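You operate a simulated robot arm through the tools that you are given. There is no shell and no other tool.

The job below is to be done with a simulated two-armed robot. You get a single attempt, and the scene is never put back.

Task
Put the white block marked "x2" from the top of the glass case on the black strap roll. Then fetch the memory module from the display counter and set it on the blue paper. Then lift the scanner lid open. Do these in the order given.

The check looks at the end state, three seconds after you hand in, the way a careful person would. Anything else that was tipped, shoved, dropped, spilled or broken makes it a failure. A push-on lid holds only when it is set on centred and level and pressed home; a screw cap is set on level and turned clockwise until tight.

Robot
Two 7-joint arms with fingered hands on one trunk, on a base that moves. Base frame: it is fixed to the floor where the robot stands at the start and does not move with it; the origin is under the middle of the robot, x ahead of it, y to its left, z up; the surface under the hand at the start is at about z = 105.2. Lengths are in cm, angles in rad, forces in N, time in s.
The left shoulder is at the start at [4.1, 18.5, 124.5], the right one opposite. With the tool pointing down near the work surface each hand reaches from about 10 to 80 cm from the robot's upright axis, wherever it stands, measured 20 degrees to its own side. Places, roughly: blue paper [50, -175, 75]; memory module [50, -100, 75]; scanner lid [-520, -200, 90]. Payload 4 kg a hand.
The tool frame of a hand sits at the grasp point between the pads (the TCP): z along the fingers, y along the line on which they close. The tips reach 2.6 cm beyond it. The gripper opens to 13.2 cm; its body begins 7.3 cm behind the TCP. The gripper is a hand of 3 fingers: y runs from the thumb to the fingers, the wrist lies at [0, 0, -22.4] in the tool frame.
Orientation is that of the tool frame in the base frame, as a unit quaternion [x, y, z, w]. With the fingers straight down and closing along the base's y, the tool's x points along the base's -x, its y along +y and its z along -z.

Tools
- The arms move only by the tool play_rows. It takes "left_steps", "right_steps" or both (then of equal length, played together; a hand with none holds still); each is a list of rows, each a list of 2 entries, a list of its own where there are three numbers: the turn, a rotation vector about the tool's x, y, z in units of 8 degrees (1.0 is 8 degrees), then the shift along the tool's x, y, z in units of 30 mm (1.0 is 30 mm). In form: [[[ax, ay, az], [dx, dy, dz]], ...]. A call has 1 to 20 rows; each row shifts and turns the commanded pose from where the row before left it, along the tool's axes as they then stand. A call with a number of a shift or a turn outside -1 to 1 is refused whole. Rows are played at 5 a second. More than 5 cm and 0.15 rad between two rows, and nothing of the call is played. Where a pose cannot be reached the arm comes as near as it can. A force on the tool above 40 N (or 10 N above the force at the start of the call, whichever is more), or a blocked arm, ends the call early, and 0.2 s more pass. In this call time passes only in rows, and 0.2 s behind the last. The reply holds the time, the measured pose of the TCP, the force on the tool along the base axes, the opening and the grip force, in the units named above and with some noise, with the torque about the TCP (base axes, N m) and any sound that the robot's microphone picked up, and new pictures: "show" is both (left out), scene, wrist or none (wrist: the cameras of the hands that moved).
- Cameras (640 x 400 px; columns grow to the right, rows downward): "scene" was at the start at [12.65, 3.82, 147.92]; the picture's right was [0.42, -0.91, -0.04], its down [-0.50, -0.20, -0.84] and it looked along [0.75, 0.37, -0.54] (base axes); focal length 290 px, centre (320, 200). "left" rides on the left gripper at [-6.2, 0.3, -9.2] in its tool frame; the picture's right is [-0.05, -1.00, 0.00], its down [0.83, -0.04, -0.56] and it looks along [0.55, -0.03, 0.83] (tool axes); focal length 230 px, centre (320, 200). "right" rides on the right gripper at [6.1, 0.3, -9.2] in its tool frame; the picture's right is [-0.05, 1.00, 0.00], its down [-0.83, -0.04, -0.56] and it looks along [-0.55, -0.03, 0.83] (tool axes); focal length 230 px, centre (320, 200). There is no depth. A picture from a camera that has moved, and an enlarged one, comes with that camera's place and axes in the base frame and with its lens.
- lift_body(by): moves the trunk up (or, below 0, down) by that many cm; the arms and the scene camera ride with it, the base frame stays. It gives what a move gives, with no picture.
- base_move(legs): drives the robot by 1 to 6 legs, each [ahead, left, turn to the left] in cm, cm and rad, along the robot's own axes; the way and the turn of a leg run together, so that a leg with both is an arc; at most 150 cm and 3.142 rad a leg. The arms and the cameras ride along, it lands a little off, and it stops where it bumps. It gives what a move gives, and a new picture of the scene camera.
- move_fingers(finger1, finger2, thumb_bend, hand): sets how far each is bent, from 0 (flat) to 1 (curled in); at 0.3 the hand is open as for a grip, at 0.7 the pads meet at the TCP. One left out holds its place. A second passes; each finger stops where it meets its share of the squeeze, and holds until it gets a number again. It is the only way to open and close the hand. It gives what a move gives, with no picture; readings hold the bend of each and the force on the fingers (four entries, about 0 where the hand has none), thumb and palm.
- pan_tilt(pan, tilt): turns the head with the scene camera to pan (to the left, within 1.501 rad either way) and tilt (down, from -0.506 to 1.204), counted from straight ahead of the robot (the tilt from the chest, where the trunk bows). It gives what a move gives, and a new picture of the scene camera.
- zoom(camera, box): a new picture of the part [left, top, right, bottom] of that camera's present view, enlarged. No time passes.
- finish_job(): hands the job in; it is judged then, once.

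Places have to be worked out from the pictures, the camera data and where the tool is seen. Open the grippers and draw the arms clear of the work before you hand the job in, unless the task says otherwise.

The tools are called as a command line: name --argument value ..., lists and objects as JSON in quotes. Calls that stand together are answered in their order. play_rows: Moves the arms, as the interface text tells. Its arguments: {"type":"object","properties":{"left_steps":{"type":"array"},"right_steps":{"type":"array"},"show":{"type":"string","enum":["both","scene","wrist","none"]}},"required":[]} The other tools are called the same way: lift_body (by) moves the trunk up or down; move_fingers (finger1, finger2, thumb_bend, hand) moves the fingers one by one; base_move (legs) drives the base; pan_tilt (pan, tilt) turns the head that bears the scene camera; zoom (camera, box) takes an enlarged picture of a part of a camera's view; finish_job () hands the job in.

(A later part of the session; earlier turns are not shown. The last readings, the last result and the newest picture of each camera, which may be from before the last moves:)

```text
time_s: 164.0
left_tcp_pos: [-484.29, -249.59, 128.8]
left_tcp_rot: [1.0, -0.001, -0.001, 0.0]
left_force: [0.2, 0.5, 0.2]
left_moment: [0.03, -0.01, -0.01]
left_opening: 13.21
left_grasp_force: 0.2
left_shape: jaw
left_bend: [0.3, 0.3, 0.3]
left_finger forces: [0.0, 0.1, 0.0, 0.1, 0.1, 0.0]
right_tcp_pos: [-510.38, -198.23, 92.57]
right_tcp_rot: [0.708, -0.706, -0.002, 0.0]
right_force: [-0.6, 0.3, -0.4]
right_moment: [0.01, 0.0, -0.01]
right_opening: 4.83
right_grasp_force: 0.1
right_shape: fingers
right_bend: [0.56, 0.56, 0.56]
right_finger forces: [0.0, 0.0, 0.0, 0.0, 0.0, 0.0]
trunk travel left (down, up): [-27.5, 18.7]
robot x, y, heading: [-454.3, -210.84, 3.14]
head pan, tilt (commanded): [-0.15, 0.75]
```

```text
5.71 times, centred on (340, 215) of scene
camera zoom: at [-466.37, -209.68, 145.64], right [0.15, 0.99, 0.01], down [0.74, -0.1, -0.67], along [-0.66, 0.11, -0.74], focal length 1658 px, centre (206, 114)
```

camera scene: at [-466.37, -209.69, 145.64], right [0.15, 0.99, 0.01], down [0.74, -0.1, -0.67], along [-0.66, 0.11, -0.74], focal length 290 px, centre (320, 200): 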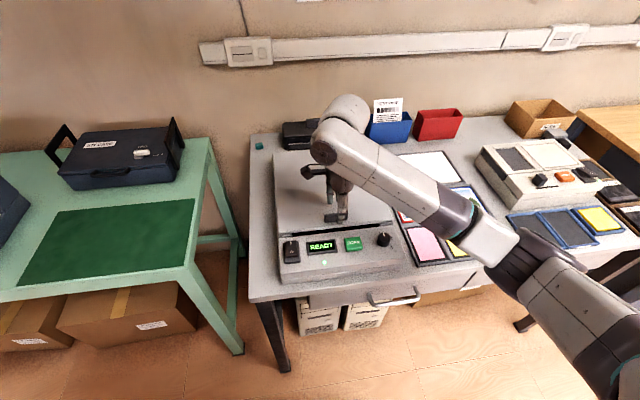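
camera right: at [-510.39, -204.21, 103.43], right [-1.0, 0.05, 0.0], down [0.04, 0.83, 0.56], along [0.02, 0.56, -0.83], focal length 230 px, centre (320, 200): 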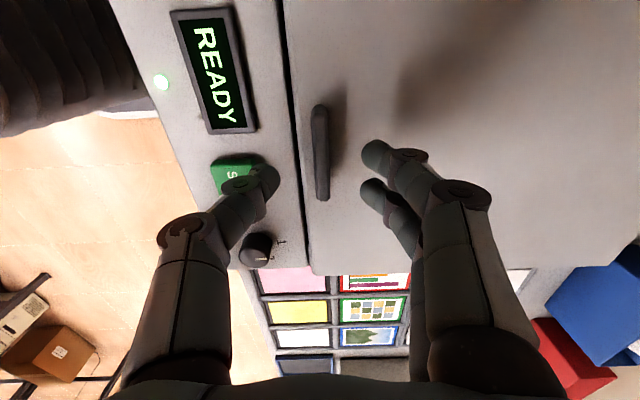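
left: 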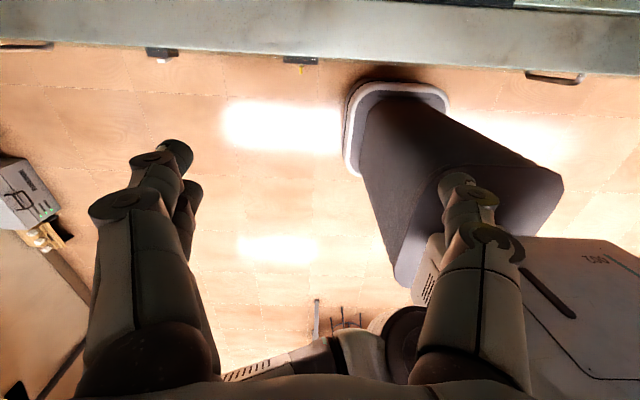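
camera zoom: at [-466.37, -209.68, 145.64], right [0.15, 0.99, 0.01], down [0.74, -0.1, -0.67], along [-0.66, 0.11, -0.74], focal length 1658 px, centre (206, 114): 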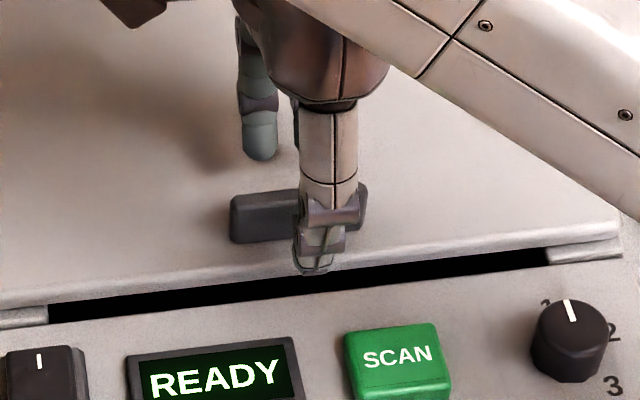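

No contact with the lid yet. I close in two stages on the tab.

move_fingers --hand "right" --finger1 0.65 --finger2 0.65 --thumb_bend 0.65

zoom --camera "right" --box '[200, 60, 440, 210]'

move_fingers --hand "right" --finger1 0.74 --finger2 0.74 --thumb_bend 0.74

zoom --camera "scene" --box '[290, 180, 390, 250]'

zoom --camera "right" --box '[200, 60, 440, 210]'

```text
time_s: 165.0
left_tcp_pos: [-484.24, -249.56, 128.73]
left_tcp_rot: [1.0, -0.001, 0.0, 0.0]
left_force: [1.0, 0.4, 0.0]
left_moment: [0.03, 0.04, 0.0]
left_opening: 13.23
left_grasp_force: 0.1
left_shape: jaw
left_bend: [0.3, 0.3, 0.3]
left_finger forces: [0.1, 0.1, 0.1, 0.0, 0.1, 0.0]
right_tcp_pos: [-510.37, -198.23, 92.71]
right_tcp_rot: [0.707, -0.707, -0.002, 0.0]
right_force: [0.1, -0.8, 0.2]
right_moment: [0.01, -0.01, 0.01]
right_opening: 2.01
right_grasp_force: 0.0
right_shape: fingers
right_bend: [0.65, 0.65, 0.65]
right_finger forces: [0.0, 0.0, 0.0, 0.0, 0.1, 0.0]
trunk travel left (down, up): [-27.5, 18.7]
robot x, y, heading: [-454.54, -210.69, 3.139]
head pan, tilt (commanded): [-0.15, 0.75]
```

```text
2.67 times, centred on (320, 135) of right
camera zoom: at [-510.54, -204.33, 101.86], right [-1.0, 0.05, 0.0], down [0.04, 0.83, 0.56], along [0.02, 0.56, -0.83], focal length 614 px, centre (320, 373)
```

zoom: 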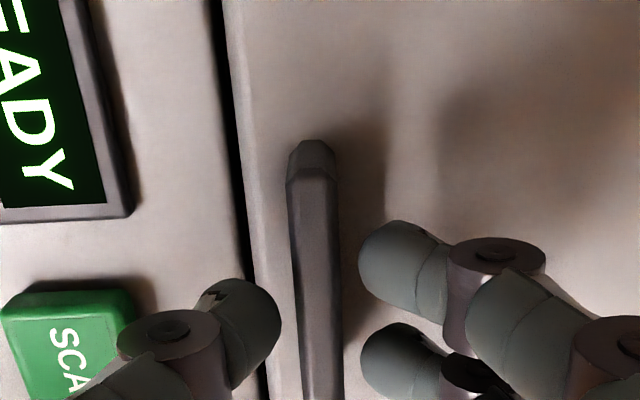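

```text
time_s: 166.0
left_tcp_pos: [-484.29, -249.54, 128.73]
left_tcp_rot: [1.0, 0.0, 0.0, 0.0]
left_force: [0.7, 0.1, 1.4]
left_moment: [0.02, -0.08, -0.01]
left_opening: 13.18
left_grasp_force: 0.1
left_shape: jaw
left_bend: [0.3, 0.3, 0.3]
left_finger forces: [0.0, 0.0, 0.0, 0.0, 0.0, 0.1]
right_tcp_pos: [-510.39, -198.19, 92.68]
right_tcp_rot: [0.708, -0.706, -0.003, 0.001]
right_force: [-4.5, -0.3, 5.2]
right_moment: [0.0, 0.12, 0.0]
right_opening: 0.16
right_grasp_force: 8.8
right_shape: fingers
right_bend: [0.72, 0.72, 0.73]
right_finger forces: [4.8, 4.4, 0.0, 0.0, 9.0, 0.0]
trunk travel left (down, up): [-27.5, 18.7]
robot x, y, heading: [-454.23, -210.94, 3.14]
head pan, tilt (commanded): [-0.15, 0.75]
```

```text
5.71 times, centred on (340, 215) of scene
camera zoom: at [-466.38, -209.69, 145.64], right [0.15, 0.99, 0.01], down [0.74, -0.1, -0.67], along [-0.66, 0.11, -0.74], focal length 1658 px, centre (206, 114)
```

zoom: 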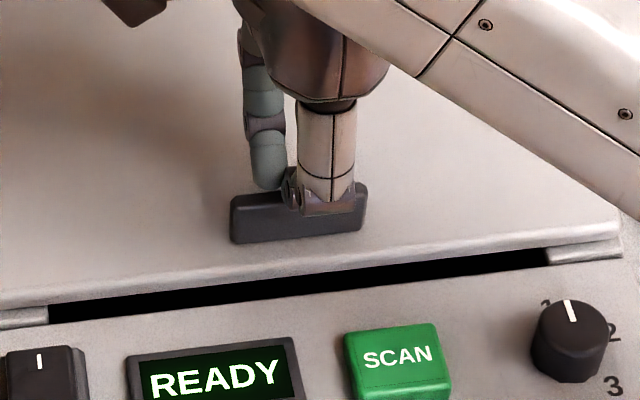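

```text
2.67 times, centred on (320, 135) of right
camera zoom: at [-510.56, -204.33, 101.9], right [-1.0, 0.05, 0.01], down [0.05, 0.83, 0.56], along [0.02, 0.56, -0.83], focal length 614 px, centre (320, 373)
```

zoom: 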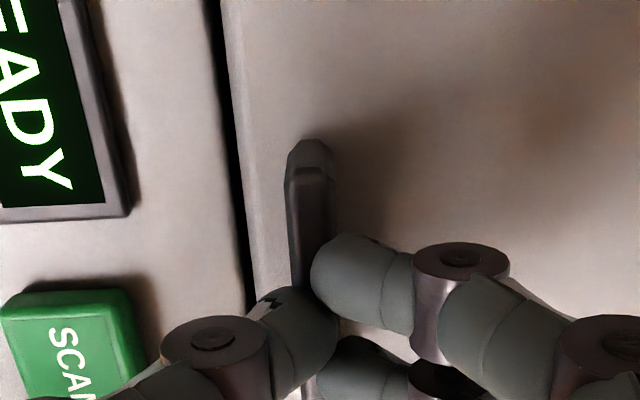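

The tips slid up onto the tab's top edge, so the hand was about 1 cm too high. I reopen slightly and lower until the tips just touch the lid.

move_fingers --hand "right" --finger1 0.62 --finger2 0.62 --thumb_bend 0.62

play_rows --right_steps '[[[0, 0, 0], [0, -0.05, 0.1]], [[0, 0, 0], [0, 0, 0.07]], [[0, 0, 0], [0, 0, 0]]]' --show "none"

zoom --camera "scene" --box '[290, 180, 390, 250]'

```text
time_s: 167.0
left_tcp_pos: [-484.22, -249.58, 128.76]
left_tcp_rot: [1.0, -0.001, 0.0, 0.0]
left_force: [0.1, 0.4, 0.8]
left_moment: [-0.02, 0.01, 0.01]
left_opening: 13.19
left_grasp_force: 0.0
left_shape: jaw
left_bend: [0.3, 0.3, 0.3]
left_finger forces: [0.1, 0.0, 0.1, 0.1, 0.0, 0.1]
right_tcp_pos: [-510.35, -198.2, 92.62]
right_tcp_rot: [0.708, -0.706, -0.002, 0.0]
right_force: [-0.4, -0.1, -0.6]
right_moment: [0.02, 0.0, -0.01]
right_opening: 2.78
right_grasp_force: 0.0
right_shape: fingers
right_bend: [0.62, 0.62, 0.62]
right_finger forces: [0.1, 0.1, 0.0, 0.1, 0.0, 0.0]
trunk travel left (down, up): [-27.5, 18.7]
robot x, y, heading: [-454.28, -210.57, 3.139]
head pan, tilt (commanded): [-0.15, 0.75]
```

```text
time_s: 167.8
left_tcp_pos: [-484.2, -249.59, 128.8]
left_tcp_rot: [1.0, -0.001, 0.0, -0.001]
left_force: [-0.1, 0.2, -0.2]
left_moment: [-0.01, 0.04, -0.02]
left_opening: 13.21
left_grasp_force: 0.0
left_shape: jaw
left_bend: [0.3, 0.3, 0.3]
left_finger forces: [0.0, 0.0, 0.1, 0.0, 0.0, 0.0]
right_tcp_pos: [-510.12, -198.19, 92.18]
right_tcp_rot: [0.708, -0.706, -0.002, 0.001]
right_force: [0.2, 0.5, 0.0]
right_moment: [-0.01, -0.01, 0.02]
right_opening: 2.79
right_grasp_force: 0.0
right_shape: fingers
right_bend: [0.62, 0.62, 0.62]
right_finger forces: [0.0, 0.1, 0.0, 0.1, 0.0, 0.0]
trunk travel left (down, up): [-27.5, 18.7]
robot x, y, heading: [-454.46, -210.52, 3.144]
head pan, tilt (commanded): [-0.15, 0.75]
```

```text
5.71 times, centred on (340, 215) of scene
camera zoom: at [-466.37, -209.68, 145.64], right [0.15, 0.99, 0.01], down [0.74, -0.1, -0.67], along [-0.66, 0.11, -0.74], focal length 1658 px, centre (206, 114)
```

zoom: 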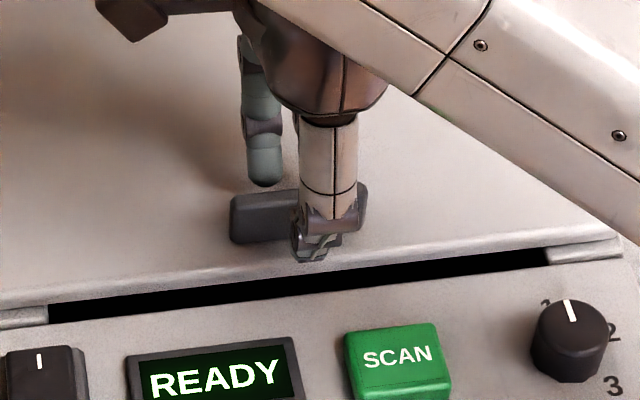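

Still no contact at TCP z 92.15. I keep lowering in 2 mm steps.

play_rows --right_steps '[[[0, 0, 0], [0, 0, 0.07]], [[0, 0, 0], [0, 0, 0.07]], [[0, 0, 0], [0, 0, 0]]]' --show "none"

play_rows --right_steps '[[[0, 0, 0], [0, 0, 0.07]], [[0, 0, 0], [0, 0, 0]]]' --show "none"

play_rows --right_steps '[[[0, 0, 0], [0, 0, 0.07]], [[0, 0, 0], [0, 0, 0]]]' --show "none"

zoom --camera "scene" --box '[290, 180, 390, 250]'

```text
time_s: 168.6
left_tcp_pos: [-484.21, -249.52, 128.8]
left_tcp_rot: [1.0, -0.001, 0.001, 0.001]
left_force: [0.4, 0.0, -0.2]
left_moment: [0.0, -0.01, -0.01]
left_opening: 13.22
left_grasp_force: 0.0
left_shape: jaw
left_bend: [0.3, 0.3, 0.3]
left_finger forces: [0.0, 0.1, 0.0, 0.1, 0.1, 0.0]
right_tcp_pos: [-510.21, -198.17, 91.89]
right_tcp_rot: [0.708, -0.706, -0.003, 0.001]
right_force: [-0.3, -0.1, 0.4]
right_moment: [0.01, -0.02, 0.0]
right_opening: 2.79
right_grasp_force: 0.0
right_shape: fingers
right_bend: [0.62, 0.62, 0.62]
right_finger forces: [0.0, 0.0, 0.0, 0.1, 0.0, 0.0]
trunk travel left (down, up): [-27.5, 18.7]
robot x, y, heading: [-454.65, -210.7, 3.136]
head pan, tilt (commanded): [-0.15, 0.75]
```

```text
time_s: 169.2
left_tcp_pos: [-484.25, -249.57, 128.75]
left_tcp_rot: [1.0, -0.001, 0.001, -0.001]
left_force: [-0.7, -0.3, -0.3]
left_moment: [-0.04, 0.0, -0.04]
left_opening: 13.17
left_grasp_force: 0.1
left_shape: jaw
left_bend: [0.3, 0.3, 0.3]
left_finger forces: [0.0, 0.0, 0.0, 0.1, 0.1, 0.1]
right_tcp_pos: [-510.16, -197.99, 91.62]
right_tcp_rot: [0.708, -0.706, -0.003, 0.0]
right_force: [0.1, 0.3, -0.3]
right_moment: [0.03, 0.02, -0.01]
right_opening: 2.8
right_grasp_force: 0.1
right_shape: fingers
right_bend: [0.62, 0.62, 0.62]
right_finger forces: [0.1, 0.0, 0.0, 0.0, 0.1, 0.1]
trunk travel left (down, up): [-27.5, 18.7]
robot x, y, heading: [-454.52, -210.52, 3.139]
head pan, tilt (commanded): [-0.15, 0.75]
```

```text
time_s: 169.8
left_tcp_pos: [-484.3, -249.69, 128.75]
left_tcp_rot: [1.0, -0.001, 0.0, 0.0]
left_force: [0.0, -0.1, 0.6]
left_moment: [0.01, 0.01, 0.0]
left_opening: 13.2
left_grasp_force: 0.1
left_shape: jaw
left_bend: [0.3, 0.3, 0.3]
left_finger forces: [0.0, 0.0, 0.0, 0.0, 0.1, 0.1]
right_tcp_pos: [-510.18, -198.06, 91.3]
right_tcp_rot: [0.708, -0.706, -0.002, 0.001]
right_force: [0.5, -0.2, 0.6]
right_moment: [0.02, -0.04, 0.03]
right_opening: 2.8
right_grasp_force: 0.1
right_shape: fingers
right_bend: [0.62, 0.62, 0.62]
right_finger forces: [0.0, 0.0, 0.0, 0.2, 0.0, 0.0]
trunk travel left (down, up): [-27.5, 18.7]
robot x, y, heading: [-454.53, -211.03, 3.14]
head pan, tilt (commanded): [-0.15, 0.75]
```

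```text
5.71 times, centred on (340, 215) of scene
camera zoom: at [-466.37, -209.68, 145.64], right [0.15, 0.99, 0.01], down [0.74, -0.1, -0.67], along [-0.66, 0.11, -0.74], focal length 1658 px, centre (206, 114)
```

zoom: 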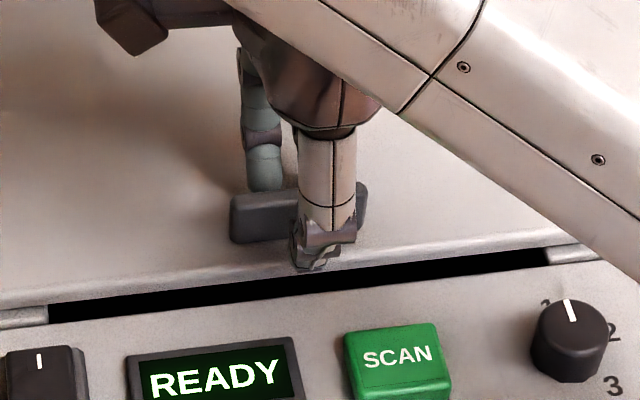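

The tips now reach well below the tab's top edge, with still no contact on the lid. I close on the tab.

move_fingers --hand "right" --finger1 0.74 --finger2 0.74 --thumb_bend 0.74

zoom --camera "scene" --box '[290, 180, 390, 250]'

zoom --camera "right" --box '[200, 60, 440, 210]'

```text
time_s: 170.8
left_tcp_pos: [-484.23, -249.46, 128.76]
left_tcp_rot: [1.0, -0.001, 0.0, 0.0]
left_force: [0.8, -0.2, 0.2]
left_moment: [0.0, -0.02, -0.04]
left_opening: 13.2
left_grasp_force: 0.0
left_shape: jaw
left_bend: [0.3, 0.3, 0.3]
left_finger forces: [0.1, 0.1, 0.0, 0.1, 0.0, 0.0]
right_tcp_pos: [-510.26, -198.11, 91.4]
right_tcp_rot: [0.708, -0.707, -0.002, 0.0]
right_force: [-3.2, -0.6, -1.2]
right_moment: [0.04, 0.04, 0.05]
right_opening: 1.02
right_grasp_force: 10.5
right_shape: fingers
right_bend: [0.71, 0.71, 0.7]
right_finger forces: [5.8, 5.8, 0.0, 0.0, 8.4, 0.0]
trunk travel left (down, up): [-27.5, 18.7]
robot x, y, heading: [-454.63, -210.46, 3.143]
head pan, tilt (commanded): [-0.15, 0.75]
```

```text
5.71 times, centred on (340, 215) of scene
camera zoom: at [-466.45, -209.68, 145.63], right [0.15, 0.99, 0.01], down [0.74, -0.1, -0.67], along [-0.66, 0.11, -0.75], focal length 1658 px, centre (206, 114)
```

zoom: 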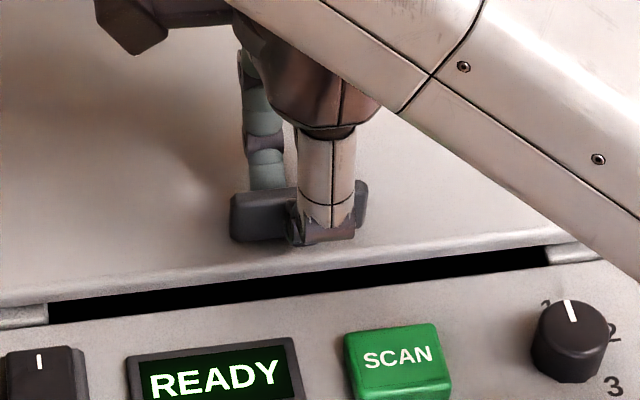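

```text
2.67 times, centred on (320, 135) of right
camera zoom: at [-510.43, -204.29, 100.55], right [-1.0, 0.05, 0.0], down [0.04, 0.83, 0.56], along [0.03, 0.56, -0.83], focal length 614 px, centre (320, 373)
```

zoom: 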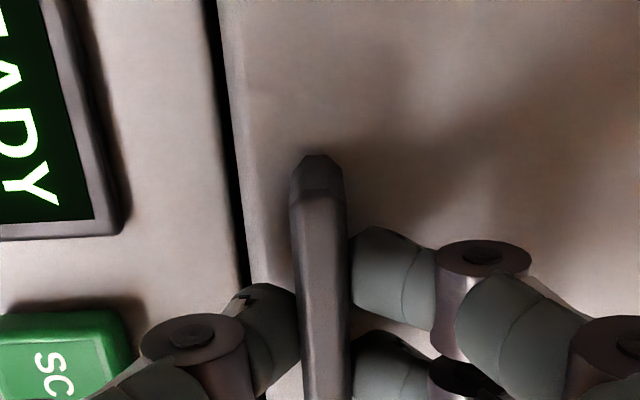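

The tab is firmly pinched (opening 1.0 cm, about 10 N). I start lifting along the arc around the rear hinge, turning the hand with the lid.

play_rows --right_steps '[[[0.2, 0, 0], [0, 0.03, -0.23]], [[0.3, 0, 0], [0, 0.04, -0.34]], [[0.35, 0, 0], [0, 0.05, -0.4]], [[0, 0, 0], [0, 0, 0]]]'

zoom --camera "scene" --box '[250, 110, 430, 270]'

```text
time_s: 171.8
left_tcp_pos: [-484.28, -249.48, 128.79]
left_tcp_rot: [1.0, 0.0, 0.001, 0.0]
left_force: [0.0, 0.6, 0.6]
left_moment: [-0.02, 0.02, 0.01]
left_opening: 13.17
left_grasp_force: 0.1
left_shape: jaw
left_bend: [0.3, 0.3, 0.3]
left_finger forces: [0.1, 0.0, 0.0, 0.2, 0.0, 0.0]
right_tcp_pos: [-510.83, -198.08, 94.31]
right_tcp_rot: [0.706, -0.706, 0.04, -0.042]
right_force: [-5.2, 1.6, -2.0]
right_moment: [0.02, 0.1, -0.01]
right_opening: 1.01
right_grasp_force: 9.1
right_shape: fingers
right_bend: [0.71, 0.71, 0.7]
right_finger forces: [6.3, 6.3, 0.1, 0.1, 7.4, 0.0]
trunk travel left (down, up): [-27.5, 18.7]
robot x, y, heading: [-453.93, -210.77, 3.14]
head pan, tilt (commanded): [-0.15, 0.75]
camera scene: at [-466.48, -209.65, 145.63], right [0.15, 0.99, 0.01], down [0.74, -0.1, -0.67], along [-0.66, 0.11, -0.75], focal length 290 px, centre (320, 200)
camera right: at [-512.12, -204.3, 103.38], right [-0.99, 0.05, -0.12], down [-0.02, 0.83, 0.56], along [0.12, 0.56, -0.82], focal length 230 px, centre (320, 200)
```

scene: 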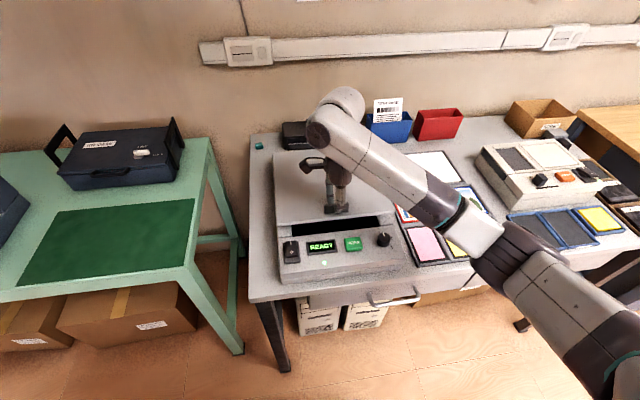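
right: 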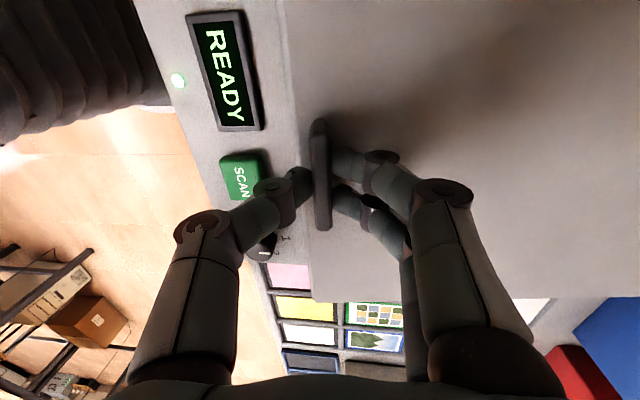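

```text
2.50 times, centred on (340, 190) of scene
camera zoom: at [-466.48, -209.65, 145.63], right [0.15, 0.99, 0.01], down [0.74, -0.1, -0.67], along [-0.66, 0.11, -0.75], focal length 725 px, centre (270, 225)
```

zoom: 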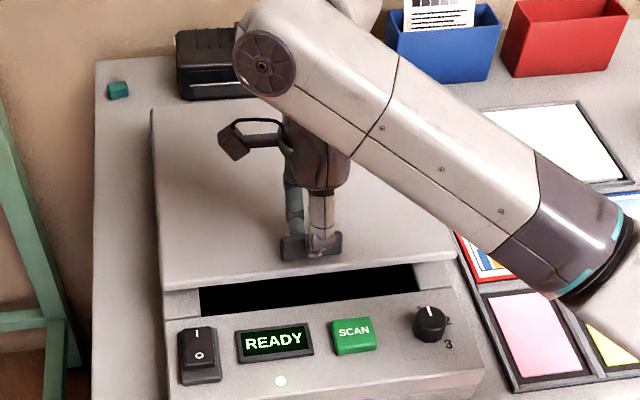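

The lid is coming up, about 7 degrees so far, with a small force pulling toward the wall. I continue along the arc with a bit more travel that way.

play_rows --right_steps '[[[0.35, 0, 0], [0, 0.12, -0.4]], [[0.35, 0, 0], [0, 0.08, -0.4]], [[0.35, 0, 0], [0, 0.06, -0.4]], [[0, 0, 0], [0, 0, 0]]]'

zoom --camera "scene" --box '[250, 110, 430, 270]'

```text
time_s: 172.8
left_tcp_pos: [-484.26, -249.46, 128.81]
left_tcp_rot: [1.0, -0.001, -0.001, 0.001]
left_force: [1.0, -0.4, 0.0]
left_moment: [0.01, 0.0, -0.03]
left_opening: 13.19
left_grasp_force: 0.0
left_shape: jaw
left_bend: [0.3, 0.3, 0.3]
left_finger forces: [0.1, 0.0, 0.0, 0.0, 0.0, 0.0]
right_tcp_pos: [-512.05, -198.12, 97.73]
right_tcp_rot: [0.701, -0.701, 0.092, -0.093]
right_force: [-0.2, 1.8, -2.0]
right_moment: [0.04, 0.0, 0.01]
right_opening: 1.02
right_grasp_force: 9.5
right_shape: fingers
right_bend: [0.72, 0.72, 0.7]
right_finger forces: [5.0, 5.0, 0.1, 0.1, 9.3, 0.0]
trunk travel left (down, up): [-27.5, 18.7]
robot x, y, heading: [-454.46, -211.08, 3.14]
head pan, tilt (commanded): [-0.15, 0.75]
camera scene: at [-466.41, -209.62, 145.63], right [0.15, 0.99, 0.01], down [0.74, -0.1, -0.67], along [-0.66, 0.11, -0.75], focal length 290 px, centre (320, 200)
camera right: at [-514.71, -204.31, 106.58], right [-0.96, 0.05, -0.26], down [-0.1, 0.83, 0.55], along [0.24, 0.56, -0.79], focal length 230 px, centre (320, 200)
```

scene: 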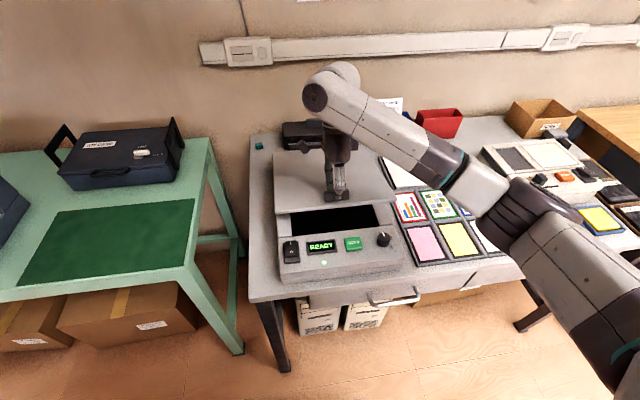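
right: 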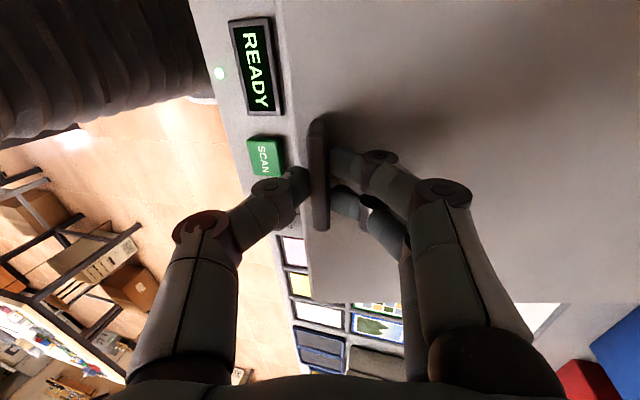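

```text
2.50 times, centred on (340, 190) of scene
camera zoom: at [-466.41, -209.62, 145.63], right [0.15, 0.99, 0.01], down [0.74, -0.1, -0.67], along [-0.66, 0.11, -0.75], focal length 725 px, centre (270, 225)
```

zoom: 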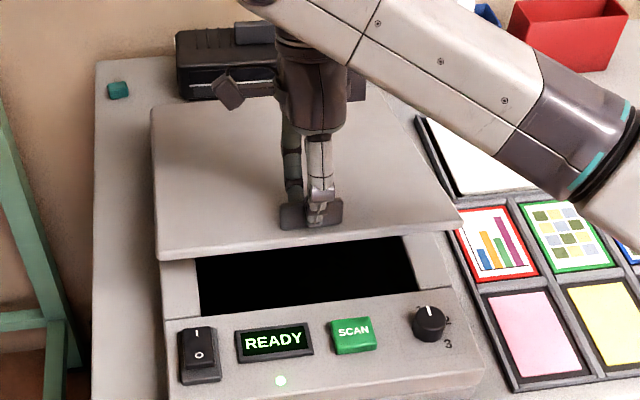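

The lid is at about 15 degrees, with the hinge near (-535.2, 87.8), and it weighs little. I raise it a bit further to make room for the left hand underneath.

play_rows --right_steps '[[[0.35, 0, 0], [0, 0.07, -0.41]], [[0.35, 0, 0], [0, 0.07, -0.41]], [[0.2, 0, 0], [0, 0.06, -0.3]], [[0, 0, 0], [0, 0, 0]]]'

move_fingers --hand "left" --finger1 0.7 --finger2 0.7 --thumb_bend 0.7

```text
time_s: 173.8
left_tcp_pos: [-484.35, -249.38, 128.85]
left_tcp_rot: [1.0, -0.001, 0.0, 0.0]
left_force: [0.3, 0.2, -0.6]
left_moment: [0.01, -0.01, -0.01]
left_opening: 13.19
left_grasp_force: 0.0
left_shape: jaw
left_bend: [0.3, 0.3, 0.3]
left_finger forces: [0.0, 0.1, 0.1, 0.0, 0.1, 0.0]
right_tcp_pos: [-513.67, -198.21, 100.76]
right_tcp_rot: [0.695, -0.693, 0.135, -0.137]
right_force: [4.2, 4.6, -0.8]
right_moment: [0.07, -0.1, 0.05]
right_opening: 1.03
right_grasp_force: 9.5
right_shape: fingers
right_bend: [0.72, 0.72, 0.69]
right_finger forces: [3.7, 3.7, 0.0, 0.0, 11.3, 0.0]
trunk travel left (down, up): [-27.5, 18.7]
robot x, y, heading: [-454.18, -210.86, 3.144]
head pan, tilt (commanded): [-0.15, 0.75]
camera scene: at [-466.32, -209.59, 145.64], right [0.15, 0.99, 0.01], down [0.74, -0.1, -0.67], along [-0.66, 0.11, -0.74], focal length 290 px, centre (320, 200)
camera right: at [-517.33, -204.34, 109.23], right [-0.92, 0.05, -0.38], down [-0.17, 0.83, 0.53], along [0.34, 0.56, -0.76], focal length 230 px, centre (320, 200)
```

scene: 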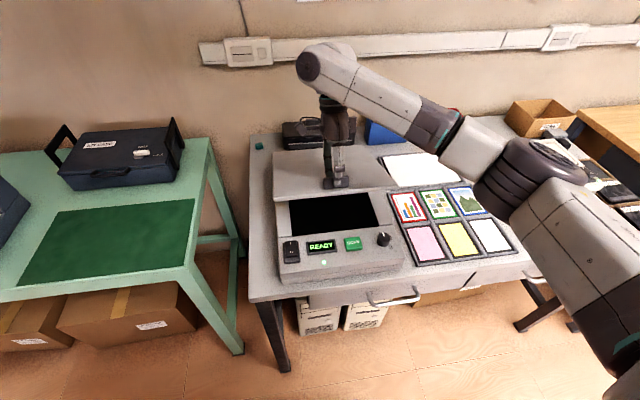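
right: 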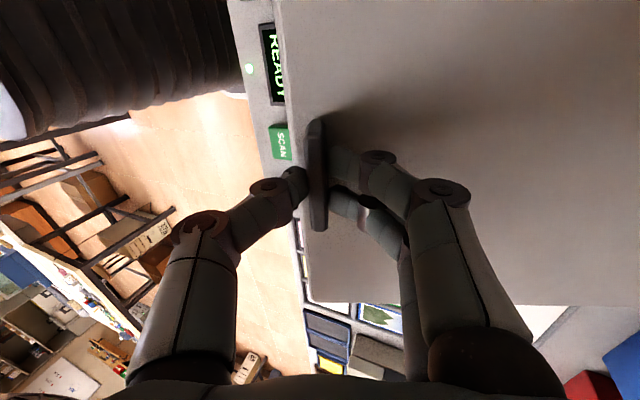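

```text
time_s: 174.8
left_tcp_pos: [-484.19, -249.49, 128.8]
left_tcp_rot: [1.0, -0.002, 0.0, -0.001]
left_force: [1.5, 0.0, -0.3]
left_moment: [-0.03, -0.03, 0.03]
left_opening: 0.62
left_grasp_force: 0.1
left_shape: fingers
left_bend: [0.7, 0.7, 0.7]
left_finger forces: [0.1, 0.1, 0.0, 0.0, 0.0, 0.1]
right_tcp_pos: [-513.68, -198.19, 100.71]
right_tcp_rot: [0.694, -0.693, 0.135, -0.137]
right_force: [4.0, 4.5, 0.9]
right_moment: [0.06, -0.08, 0.02]
right_opening: 1.03
right_grasp_force: 9.2
right_shape: fingers
right_bend: [0.72, 0.72, 0.69]
right_finger forces: [3.8, 3.9, 0.0, 0.0, 11.3, 0.1]
trunk travel left (down, up): [-27.5, 18.7]
robot x, y, heading: [-454.45, -210.71, 3.141]
head pan, tilt (commanded): [-0.15, 0.75]
```

The lid is at about 22 degrees and hardly loads the hand. The left hand is now closed to a point; I bring it forward on the left side of the scanner, still high.

play_rows --left_steps '[[[0, 0, 0], [-0.5, -0.5, 0.2]], [[0, 0, 0], [-0.5, -0.9, 0.3]], [[0, 0, 0], [-0.5, -0.9, 0.3]], [[0, 0, 0], [-0.5, -0.9, 0.4]], [[0, 0, 0], [-0.5, -0.9, 0.4]], [[0, 0, 0], [-0.5, -0.9, 0.4]], [[0, 0, 0], [-0.5, -0.9, 0.4]], [[0, 0, 0], [-0.5, -0.9, 0.4]], [[0, 0, 0], [-0.5, -0.9, 0.4]], [[0, 0, 0], [-0.4, -0.8, 0.4]], [[0, 0, 0], [0, 0, 0]]]'

```text
time_s: 177.2
left_tcp_pos: [-498.71, -224.1, 117.84]
left_tcp_rot: [1.0, -0.001, 0.0, 0.0]
left_force: [0.4, -0.2, 0.7]
left_moment: [0.02, 0.02, 0.02]
left_opening: 0.62
left_grasp_force: 0.1
left_shape: fingers
left_bend: [0.7, 0.7, 0.7]
left_finger forces: [0.1, 0.0, 0.0, 0.1, 0.1, 0.0]
right_tcp_pos: [-513.61, -198.11, 100.8]
right_tcp_rot: [-0.694, 0.694, -0.135, 0.137]
right_force: [0.4, 3.2, -2.1]
right_moment: [0.04, -0.01, 0.02]
right_opening: 1.02
right_grasp_force: 9.3
right_shape: fingers
right_bend: [0.72, 0.72, 0.69]
right_finger forces: [4.6, 4.7, 0.1, 0.0, 9.5, 0.1]
trunk travel left (down, up): [-27.5, 18.7]
robot x, y, heading: [-454.25, -210.99, 3.142]
head pan, tilt (commanded): [-0.15, 0.75]
camera scene: at [-466.3, -209.62, 145.65], right [0.15, 0.99, 0.01], down [0.74, -0.1, -0.67], along [-0.66, 0.11, -0.74], focal length 290 px, centre (320, 200)
camera left: at [-504.91, -224.46, 127.28], right [-0.05, 1.0, 0.0], down [0.83, 0.04, 0.55], along [0.55, 0.03, -0.83], focal length 230 px, centre (320, 200)
```

scene: 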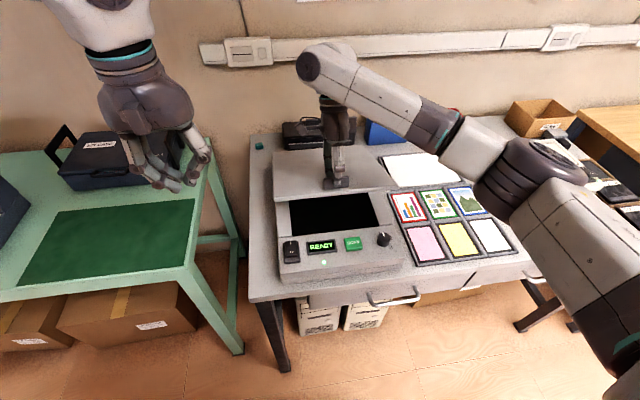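
left: 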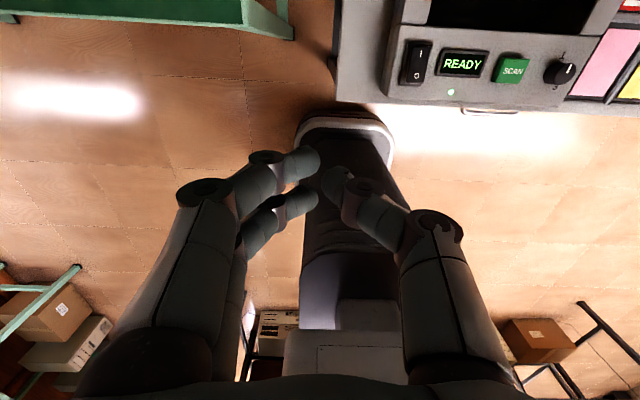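

The left hand is free of everything. I move it forward beside the scanner and pitch it to point forward and down.

play_rows --left_steps '[[[0, 0, 0], [-0.8, 0, 0.3]], [[0, 0, 0], [-0.9, 0, 0.4]], [[0, 0, 0], [-0.9, 0, 0.4]], [[0, 0, 0], [-0.9, 0, 0.4]], [[0, 0, 0], [-0.8, 0, 0.3]], [[0, -0.6, 0], [0, 0, 0]], [[0, -0.85, 0], [0, 0, 0]], [[0, -0.85, 0], [0, 0, 0]], [[0, -0.85, 0], [0, 0, 0]], [[0, -0.85, 0], [0, 0, 0]], [[0, -0.85, 0], [0, 0, 0]], [[0, -0.85, 0], [0, 0, 0]], [[0, -0.85, 0], [0, 0, 0]], [[0, -0.85, 0], [0, 0, 0]], [[0, 0, 0], [0, 0, 0]]]'

```text
time_s: 180.4
left_tcp_pos: [-511.78, -224.02, 112.54]
left_tcp_rot: [0.869, -0.001, -0.494, -0.001]
left_force: [0.8, 0.9, 0.0]
left_moment: [0.03, 0.0, 0.0]
left_opening: 0.61
left_grasp_force: 0.1
left_shape: fingers
left_bend: [0.7, 0.7, 0.7]
left_finger forces: [0.1, 0.1, 0.1, 0.0, 0.1, 0.0]
right_tcp_pos: [-513.8, -198.18, 100.77]
right_tcp_rot: [0.694, -0.694, 0.136, -0.137]
right_force: [1.1, 1.3, -1.0]
right_moment: [0.08, 0.01, 0.02]
right_opening: 1.0
right_grasp_force: 9.5
right_shape: fingers
right_bend: [0.72, 0.72, 0.69]
right_finger forces: [4.4, 4.5, 0.1, 0.0, 10.1, 0.1]
trunk travel left (down, up): [-27.5, 18.7]
robot x, y, heading: [-454.27, -210.93, 3.141]
head pan, tilt (commanded): [-0.15, 0.75]
camera scene: at [-466.37, -209.64, 145.64], right [0.15, 0.99, 0.01], down [0.74, -0.1, -0.67], along [-0.66, 0.11, -0.74], focal length 290 px, centre (320, 200)
camera left: at [-507.01, -224.31, 122.69], right [-0.02, 1.0, 0.05], down [0.9, 0.04, -0.43], along [-0.43, 0.03, -0.9], focal length 230 px, centre (320, 200)
```

scene: 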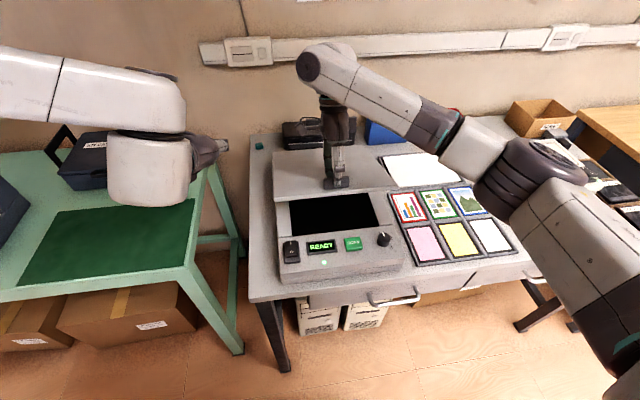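
left: 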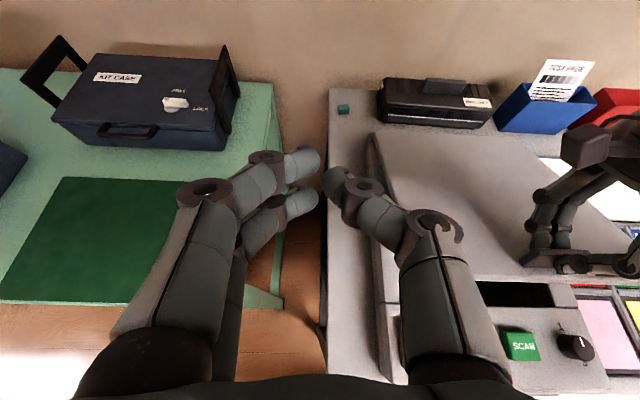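

The left hand points forward and down, and its camera shows the raised lid clearly. I bring it back and over to the front of the lid's left half.

play_rows --left_steps '[[[0, 0, 0], [0.45, 0, -0.75]], [[0, 0, 0], [0.45, 0, -0.75]], [[0, 0, 0], [0.45, 0, -0.75]], [[0, 0, 0], [0.45, 0, -0.75]], [[0, 0, 0], [0.45, 0, -0.75]], [[0, 0, 0], [0.45, 0, -0.75]], [[0, 0, 0], [0.55, -0.74, 0.33]], [[0, 0, 0], [0.55, -0.74, 0.33]], [[0, 0, 0], [0.55, -0.74, 0.33]], [[0, 0, 0], [0.55, -0.74, 0.33]], [[0, 0, 0], [0.55, -0.74, 0.33]], [[0, 0, 0], [0.55, -0.74, 0.33]], [[0, 0, 0], [0.3, -0.74, 0.2]], [[0, 0, 0], [0, 0, 0]]]'

zoom --camera "scene" --box '[220, 100, 460, 270]'

```text
time_s: 183.4
left_tcp_pos: [-499.93, -219.34, 105.66]
left_tcp_rot: [0.87, -0.001, -0.494, -0.001]
left_force: [0.2, -0.2, 0.6]
left_moment: [-0.01, 0.02, 0.0]
left_opening: 0.6
left_grasp_force: 0.0
left_shape: fingers
left_bend: [0.7, 0.7, 0.7]
left_finger forces: [0.0, 0.1, 0.1, 0.0, 0.0, 0.0]
left hand out of reach, approached as far as the arm can: row 6, 9, 10, 11, 12, 13
right_tcp_pos: [-513.64, -198.24, 100.86]
right_tcp_rot: [0.695, -0.693, 0.135, -0.137]
right_force: [2.5, 1.4, -1.5]
right_moment: [0.02, -0.01, 0.01]
right_opening: 1.01
right_grasp_force: 10.0
right_shape: fingers
right_bend: [0.72, 0.72, 0.69]
right_finger forces: [4.5, 4.5, 0.0, 0.1, 9.8, 0.1]
trunk travel left (down, up): [-27.5, 18.7]
robot x, y, heading: [-454.36, -211.06, 3.14]
head pan, tilt (commanded): [-0.15, 0.75]
camera scene: at [-466.38, -209.65, 145.64], right [0.15, 0.99, 0.01], down [0.74, -0.1, -0.67], along [-0.66, 0.11, -0.74], focal length 290 px, centre (320, 200)
camera left: at [-495.17, -219.61, 115.77], right [-0.02, 1.0, 0.05], down [0.9, 0.04, -0.43], along [-0.43, 0.03, -0.9], focal length 230 px, centre (320, 200)
```

scene: 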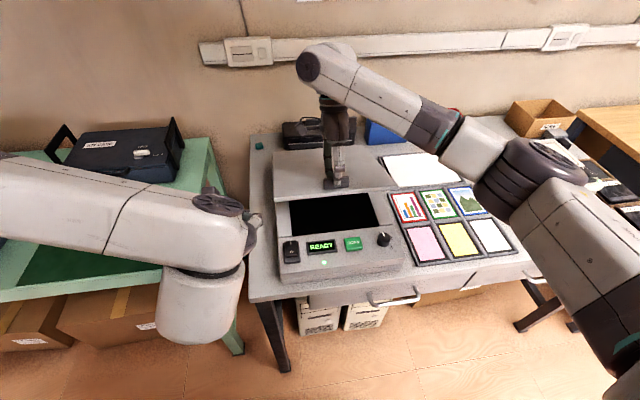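
left: 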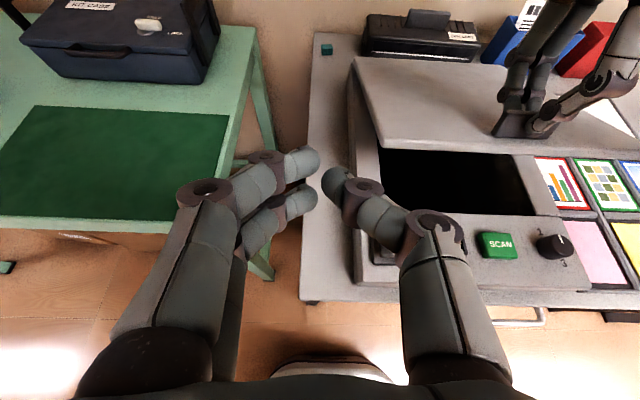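

```text
2.35 times, centred on (340, 185) of scene
camera zoom: at [-466.38, -209.65, 145.64], right [0.15, 0.99, 0.01], down [0.74, -0.1, -0.67], along [-0.66, 0.11, -0.74], focal length 682 px, centre (273, 235)
```

zoom: 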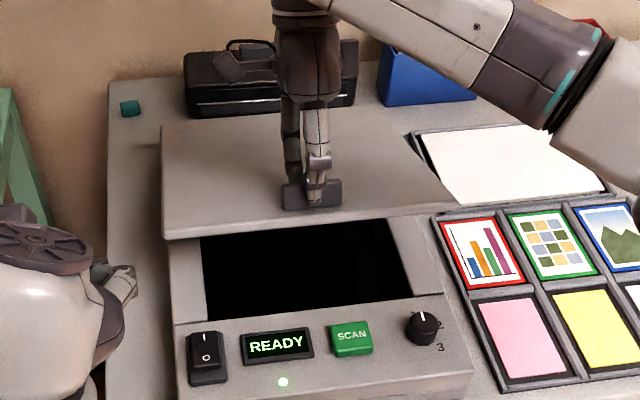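

Close in, the left arm runs out of room. I go forward again beside the scanner, lower the hand there, and will slide it in under the lid from the left side.

play_rows --left_steps '[[[0, 0, 0], [-0.43, 0.31, 0.72]], [[0, 0, 0], [-0.43, 0.31, 0.72]], [[0, 0, 0], [-0.43, 0.31, 0.72]], [[0, 0, 0], [-0.43, 0.31, 0.72]], [[0, 0, 0], [0.6, 0, 0.36]], [[0, 0, 0], [0.6, 0, 0.36]], [[0, 0, 0], [0.6, 0, 0.36]], [[0, 0, 0], [0.6, 0, 0.36]], [[0, 0, 0], [0.6, 0, 0.36]], [[0, 0, 0], [0.5, 0, 0.3]], [[0, 0, 0], [0, 0, 0]]]'

zoom --camera "scene" --box '[200, 100, 440, 270]'

```text
time_s: 185.8
left_tcp_pos: [-509.75, -225.25, 95.38]
left_tcp_rot: [0.87, -0.001, -0.494, -0.001]
left_force: [-0.7, 0.3, 0.3]
left_moment: [0.01, -0.03, 0.0]
left_opening: 0.62
left_grasp_force: 0.1
left_shape: fingers
left_bend: [0.7, 0.7, 0.7]
left_finger forces: [0.0, 0.0, 0.0, 0.0, 0.0, 0.0]
left hand out of reach, approached as far as the arm can: row 8, 9, 10
right_tcp_pos: [-513.67, -198.25, 100.8]
right_tcp_rot: [0.694, -0.694, 0.135, -0.137]
right_force: [2.0, 0.8, -2.2]
right_moment: [-0.03, -0.02, 0.02]
right_opening: 1.01
right_grasp_force: 9.8
right_shape: fingers
right_bend: [0.72, 0.72, 0.69]
right_finger forces: [4.5, 4.5, 0.1, 0.1, 9.9, 0.0]
trunk travel left (down, up): [-27.5, 18.7]
robot x, y, heading: [-454.39, -211.05, 3.144]
head pan, tilt (commanded): [-0.15, 0.75]
camera scene: at [-466.38, -209.65, 145.64], right [0.15, 0.99, 0.01], down [0.74, -0.1, -0.67], along [-0.66, 0.11, -0.74], focal length 290 px, centre (320, 200)
camera left: at [-504.97, -225.64, 105.4], right [-0.02, 1.0, 0.05], down [0.9, 0.04, -0.43], along [-0.43, 0.03, -0.9], focal length 230 px, centre (320, 200)
```

scene: 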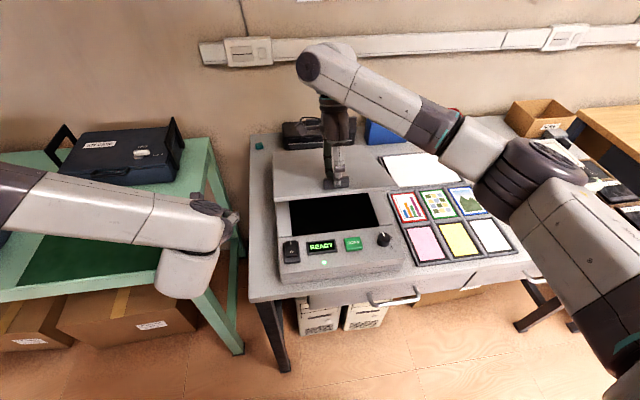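
left: 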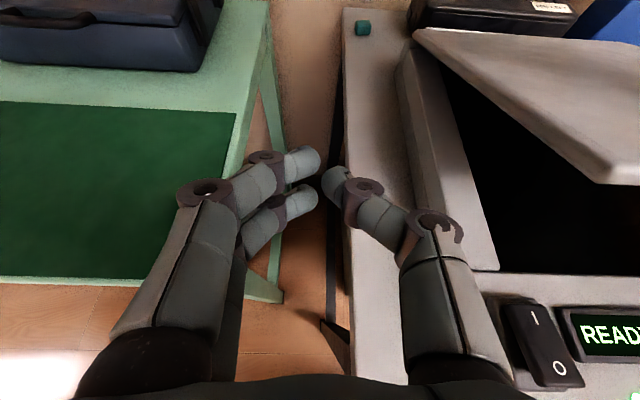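

```text
2.35 times, centred on (320, 185) of scene
camera zoom: at [-466.38, -209.65, 145.64], right [0.15, 0.99, 0.01], down [0.74, -0.1, -0.67], along [-0.66, 0.11, -0.74], focal length 682 px, centre (320, 235)
```

zoom: 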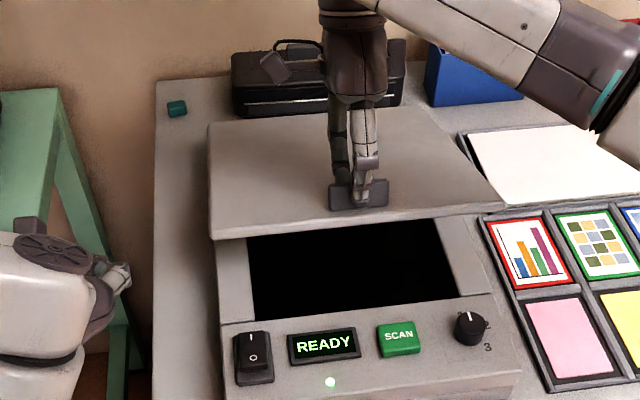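

That pose is at the left arm's limit. A steeper hand is easier to reach and also pushes in the right direction, so I pitch it to about 60 degrees down and place it in line with the lid's front edge, still to its left.

play_rows --left_steps '[[[0, 0.6, 0], [0, 0, 0]], [[0, 0.8, 0], [0, 0, 0]], [[0, 0.8, 0], [0, 0, 0]], [[0, 0.8, 0], [0, 0, 0]], [[0, 0.66, 0], [0, 0, 0]], [[0, 0, 0], [0.4, 0, -0.2]], [[0, 0, 0], [0.4, 0, -0.2]], [[0, 0, 0], [0, 0, 0]]]'

```text
time_s: 187.6
left_tcp_pos: [-507.12, -225.16, 95.1]
left_tcp_rot: [0.966, 0.0, -0.258, 0.0]
left_force: [0.4, -0.1, -0.3]
left_moment: [-0.02, 0.04, -0.01]
left_opening: 0.62
left_grasp_force: 0.1
left_shape: fingers
left_bend: [0.7, 0.7, 0.7]
left_finger forces: [0.0, 0.0, 0.1, 0.1, 0.0, 0.1]
right_tcp_pos: [-513.78, -198.14, 100.7]
right_tcp_rot: [0.695, -0.693, 0.135, -0.137]
right_force: [0.5, 0.8, -0.9]
right_moment: [0.04, -0.02, -0.03]
right_opening: 1.0
right_grasp_force: 9.2
right_shape: fingers
right_bend: [0.72, 0.72, 0.69]
right_finger forces: [4.7, 4.7, 0.0, 0.0, 9.8, 0.1]
trunk travel left (down, up): [-27.5, 18.7]
robot x, y, heading: [-454.43, -210.94, 3.137]
head pan, tilt (commanded): [-0.15, 0.75]
camera scene: at [-466.39, -209.65, 145.64], right [0.15, 0.99, 0.01], down [0.74, -0.1, -0.67], along [-0.66, 0.11, -0.74], focal length 290 px, centre (320, 200)
camera left: at [-507.79, -225.53, 106.27], right [-0.04, 1.0, 0.03], down [1.0, 0.04, 0.07], along [0.07, 0.03, -1.0], focal length 230 px, centre (320, 200)
```

scene: 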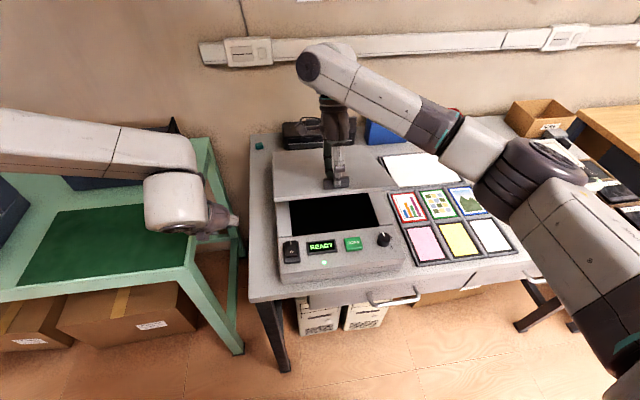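
left: 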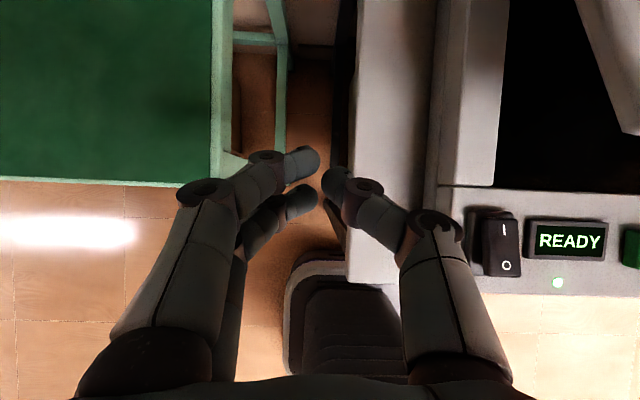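

The left hand is now just left of the lid's front edge, slightly below it. I lower it 1 cm and slide it to the right under the edge.

play_rows --left_steps '[[[0, 0, 0], [0.16, 0, 0.29]], [[0, 0, 0], [0, -0.6, 0]], [[0, 0, 0], [0, -0.8, 0]], [[0, 0, 0], [0, -0.8, 0]], [[0, 0, 0], [0, -0.8, 0]], [[0, 0, 0], [0, -0.8, 0]], [[0, 0, 0], [0, -0.8, 0]], [[0, 0, 0], [0, -0.4, 0]], [[0, 0, 0], [0, 0, 0]]]'

zoom --camera "scene" --box '[200, 100, 440, 270]'

```text
time_s: 189.6
left_tcp_pos: [-505.12, -219.2, 98.28]
left_tcp_rot: [0.966, -0.001, -0.258, -0.001]
left_force: [-0.6, -0.2, 0.6]
left_moment: [-0.02, 0.01, 0.0]
left_opening: 0.58
left_grasp_force: 0.0
left_shape: fingers
left_bend: [0.7, 0.7, 0.7]
left_finger forces: [0.0, 0.1, 0.0, 0.1, 0.0, 0.0]
left hand out of reach, approached as far as the arm can: row 3, 4, 5, 6, 7, 8
right_tcp_pos: [-513.67, -198.2, 100.78]
right_tcp_rot: [0.695, -0.693, 0.136, -0.137]
right_force: [-0.3, 0.6, -1.4]
right_moment: [0.03, 0.03, -0.02]
right_opening: 1.0
right_grasp_force: 9.7
right_shape: fingers
right_bend: [0.72, 0.72, 0.69]
right_finger forces: [4.5, 4.7, 0.1, 0.1, 9.8, 0.0]
trunk travel left (down, up): [-27.5, 18.7]
robot x, y, heading: [-454.6, -210.86, 3.139]
head pan, tilt (commanded): [-0.15, 0.75]
camera scene: at [-466.39, -209.65, 145.64], right [0.15, 0.99, 0.01], down [0.74, -0.1, -0.67], along [-0.66, 0.11, -0.74], focal length 290 px, centre (320, 200)
camera left: at [-505.91, -219.63, 109.32], right [-0.04, 1.0, 0.03], down [1.0, 0.04, 0.07], along [0.07, 0.03, -1.0], focal length 230 px, centre (320, 200)
```

scene: 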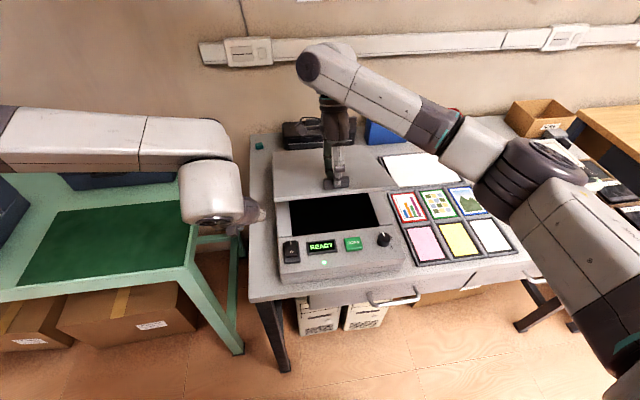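
left: 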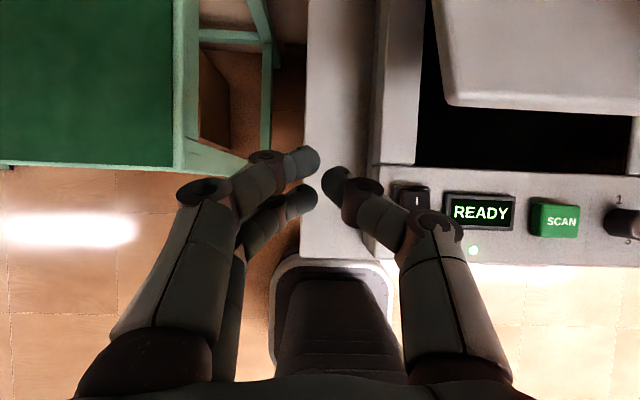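

```text
2.35 times, centred on (320, 185) of scene
camera zoom: at [-466.39, -209.65, 145.64], right [0.15, 0.99, 0.01], down [0.74, -0.1, -0.67], along [-0.66, 0.11, -0.74], focal length 682 px, centre (320, 235)
```

zoom: 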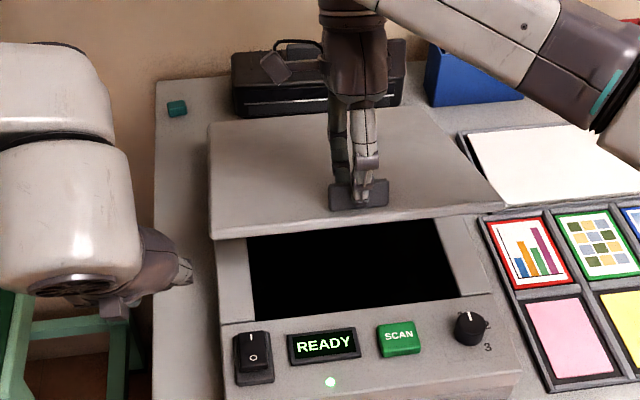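

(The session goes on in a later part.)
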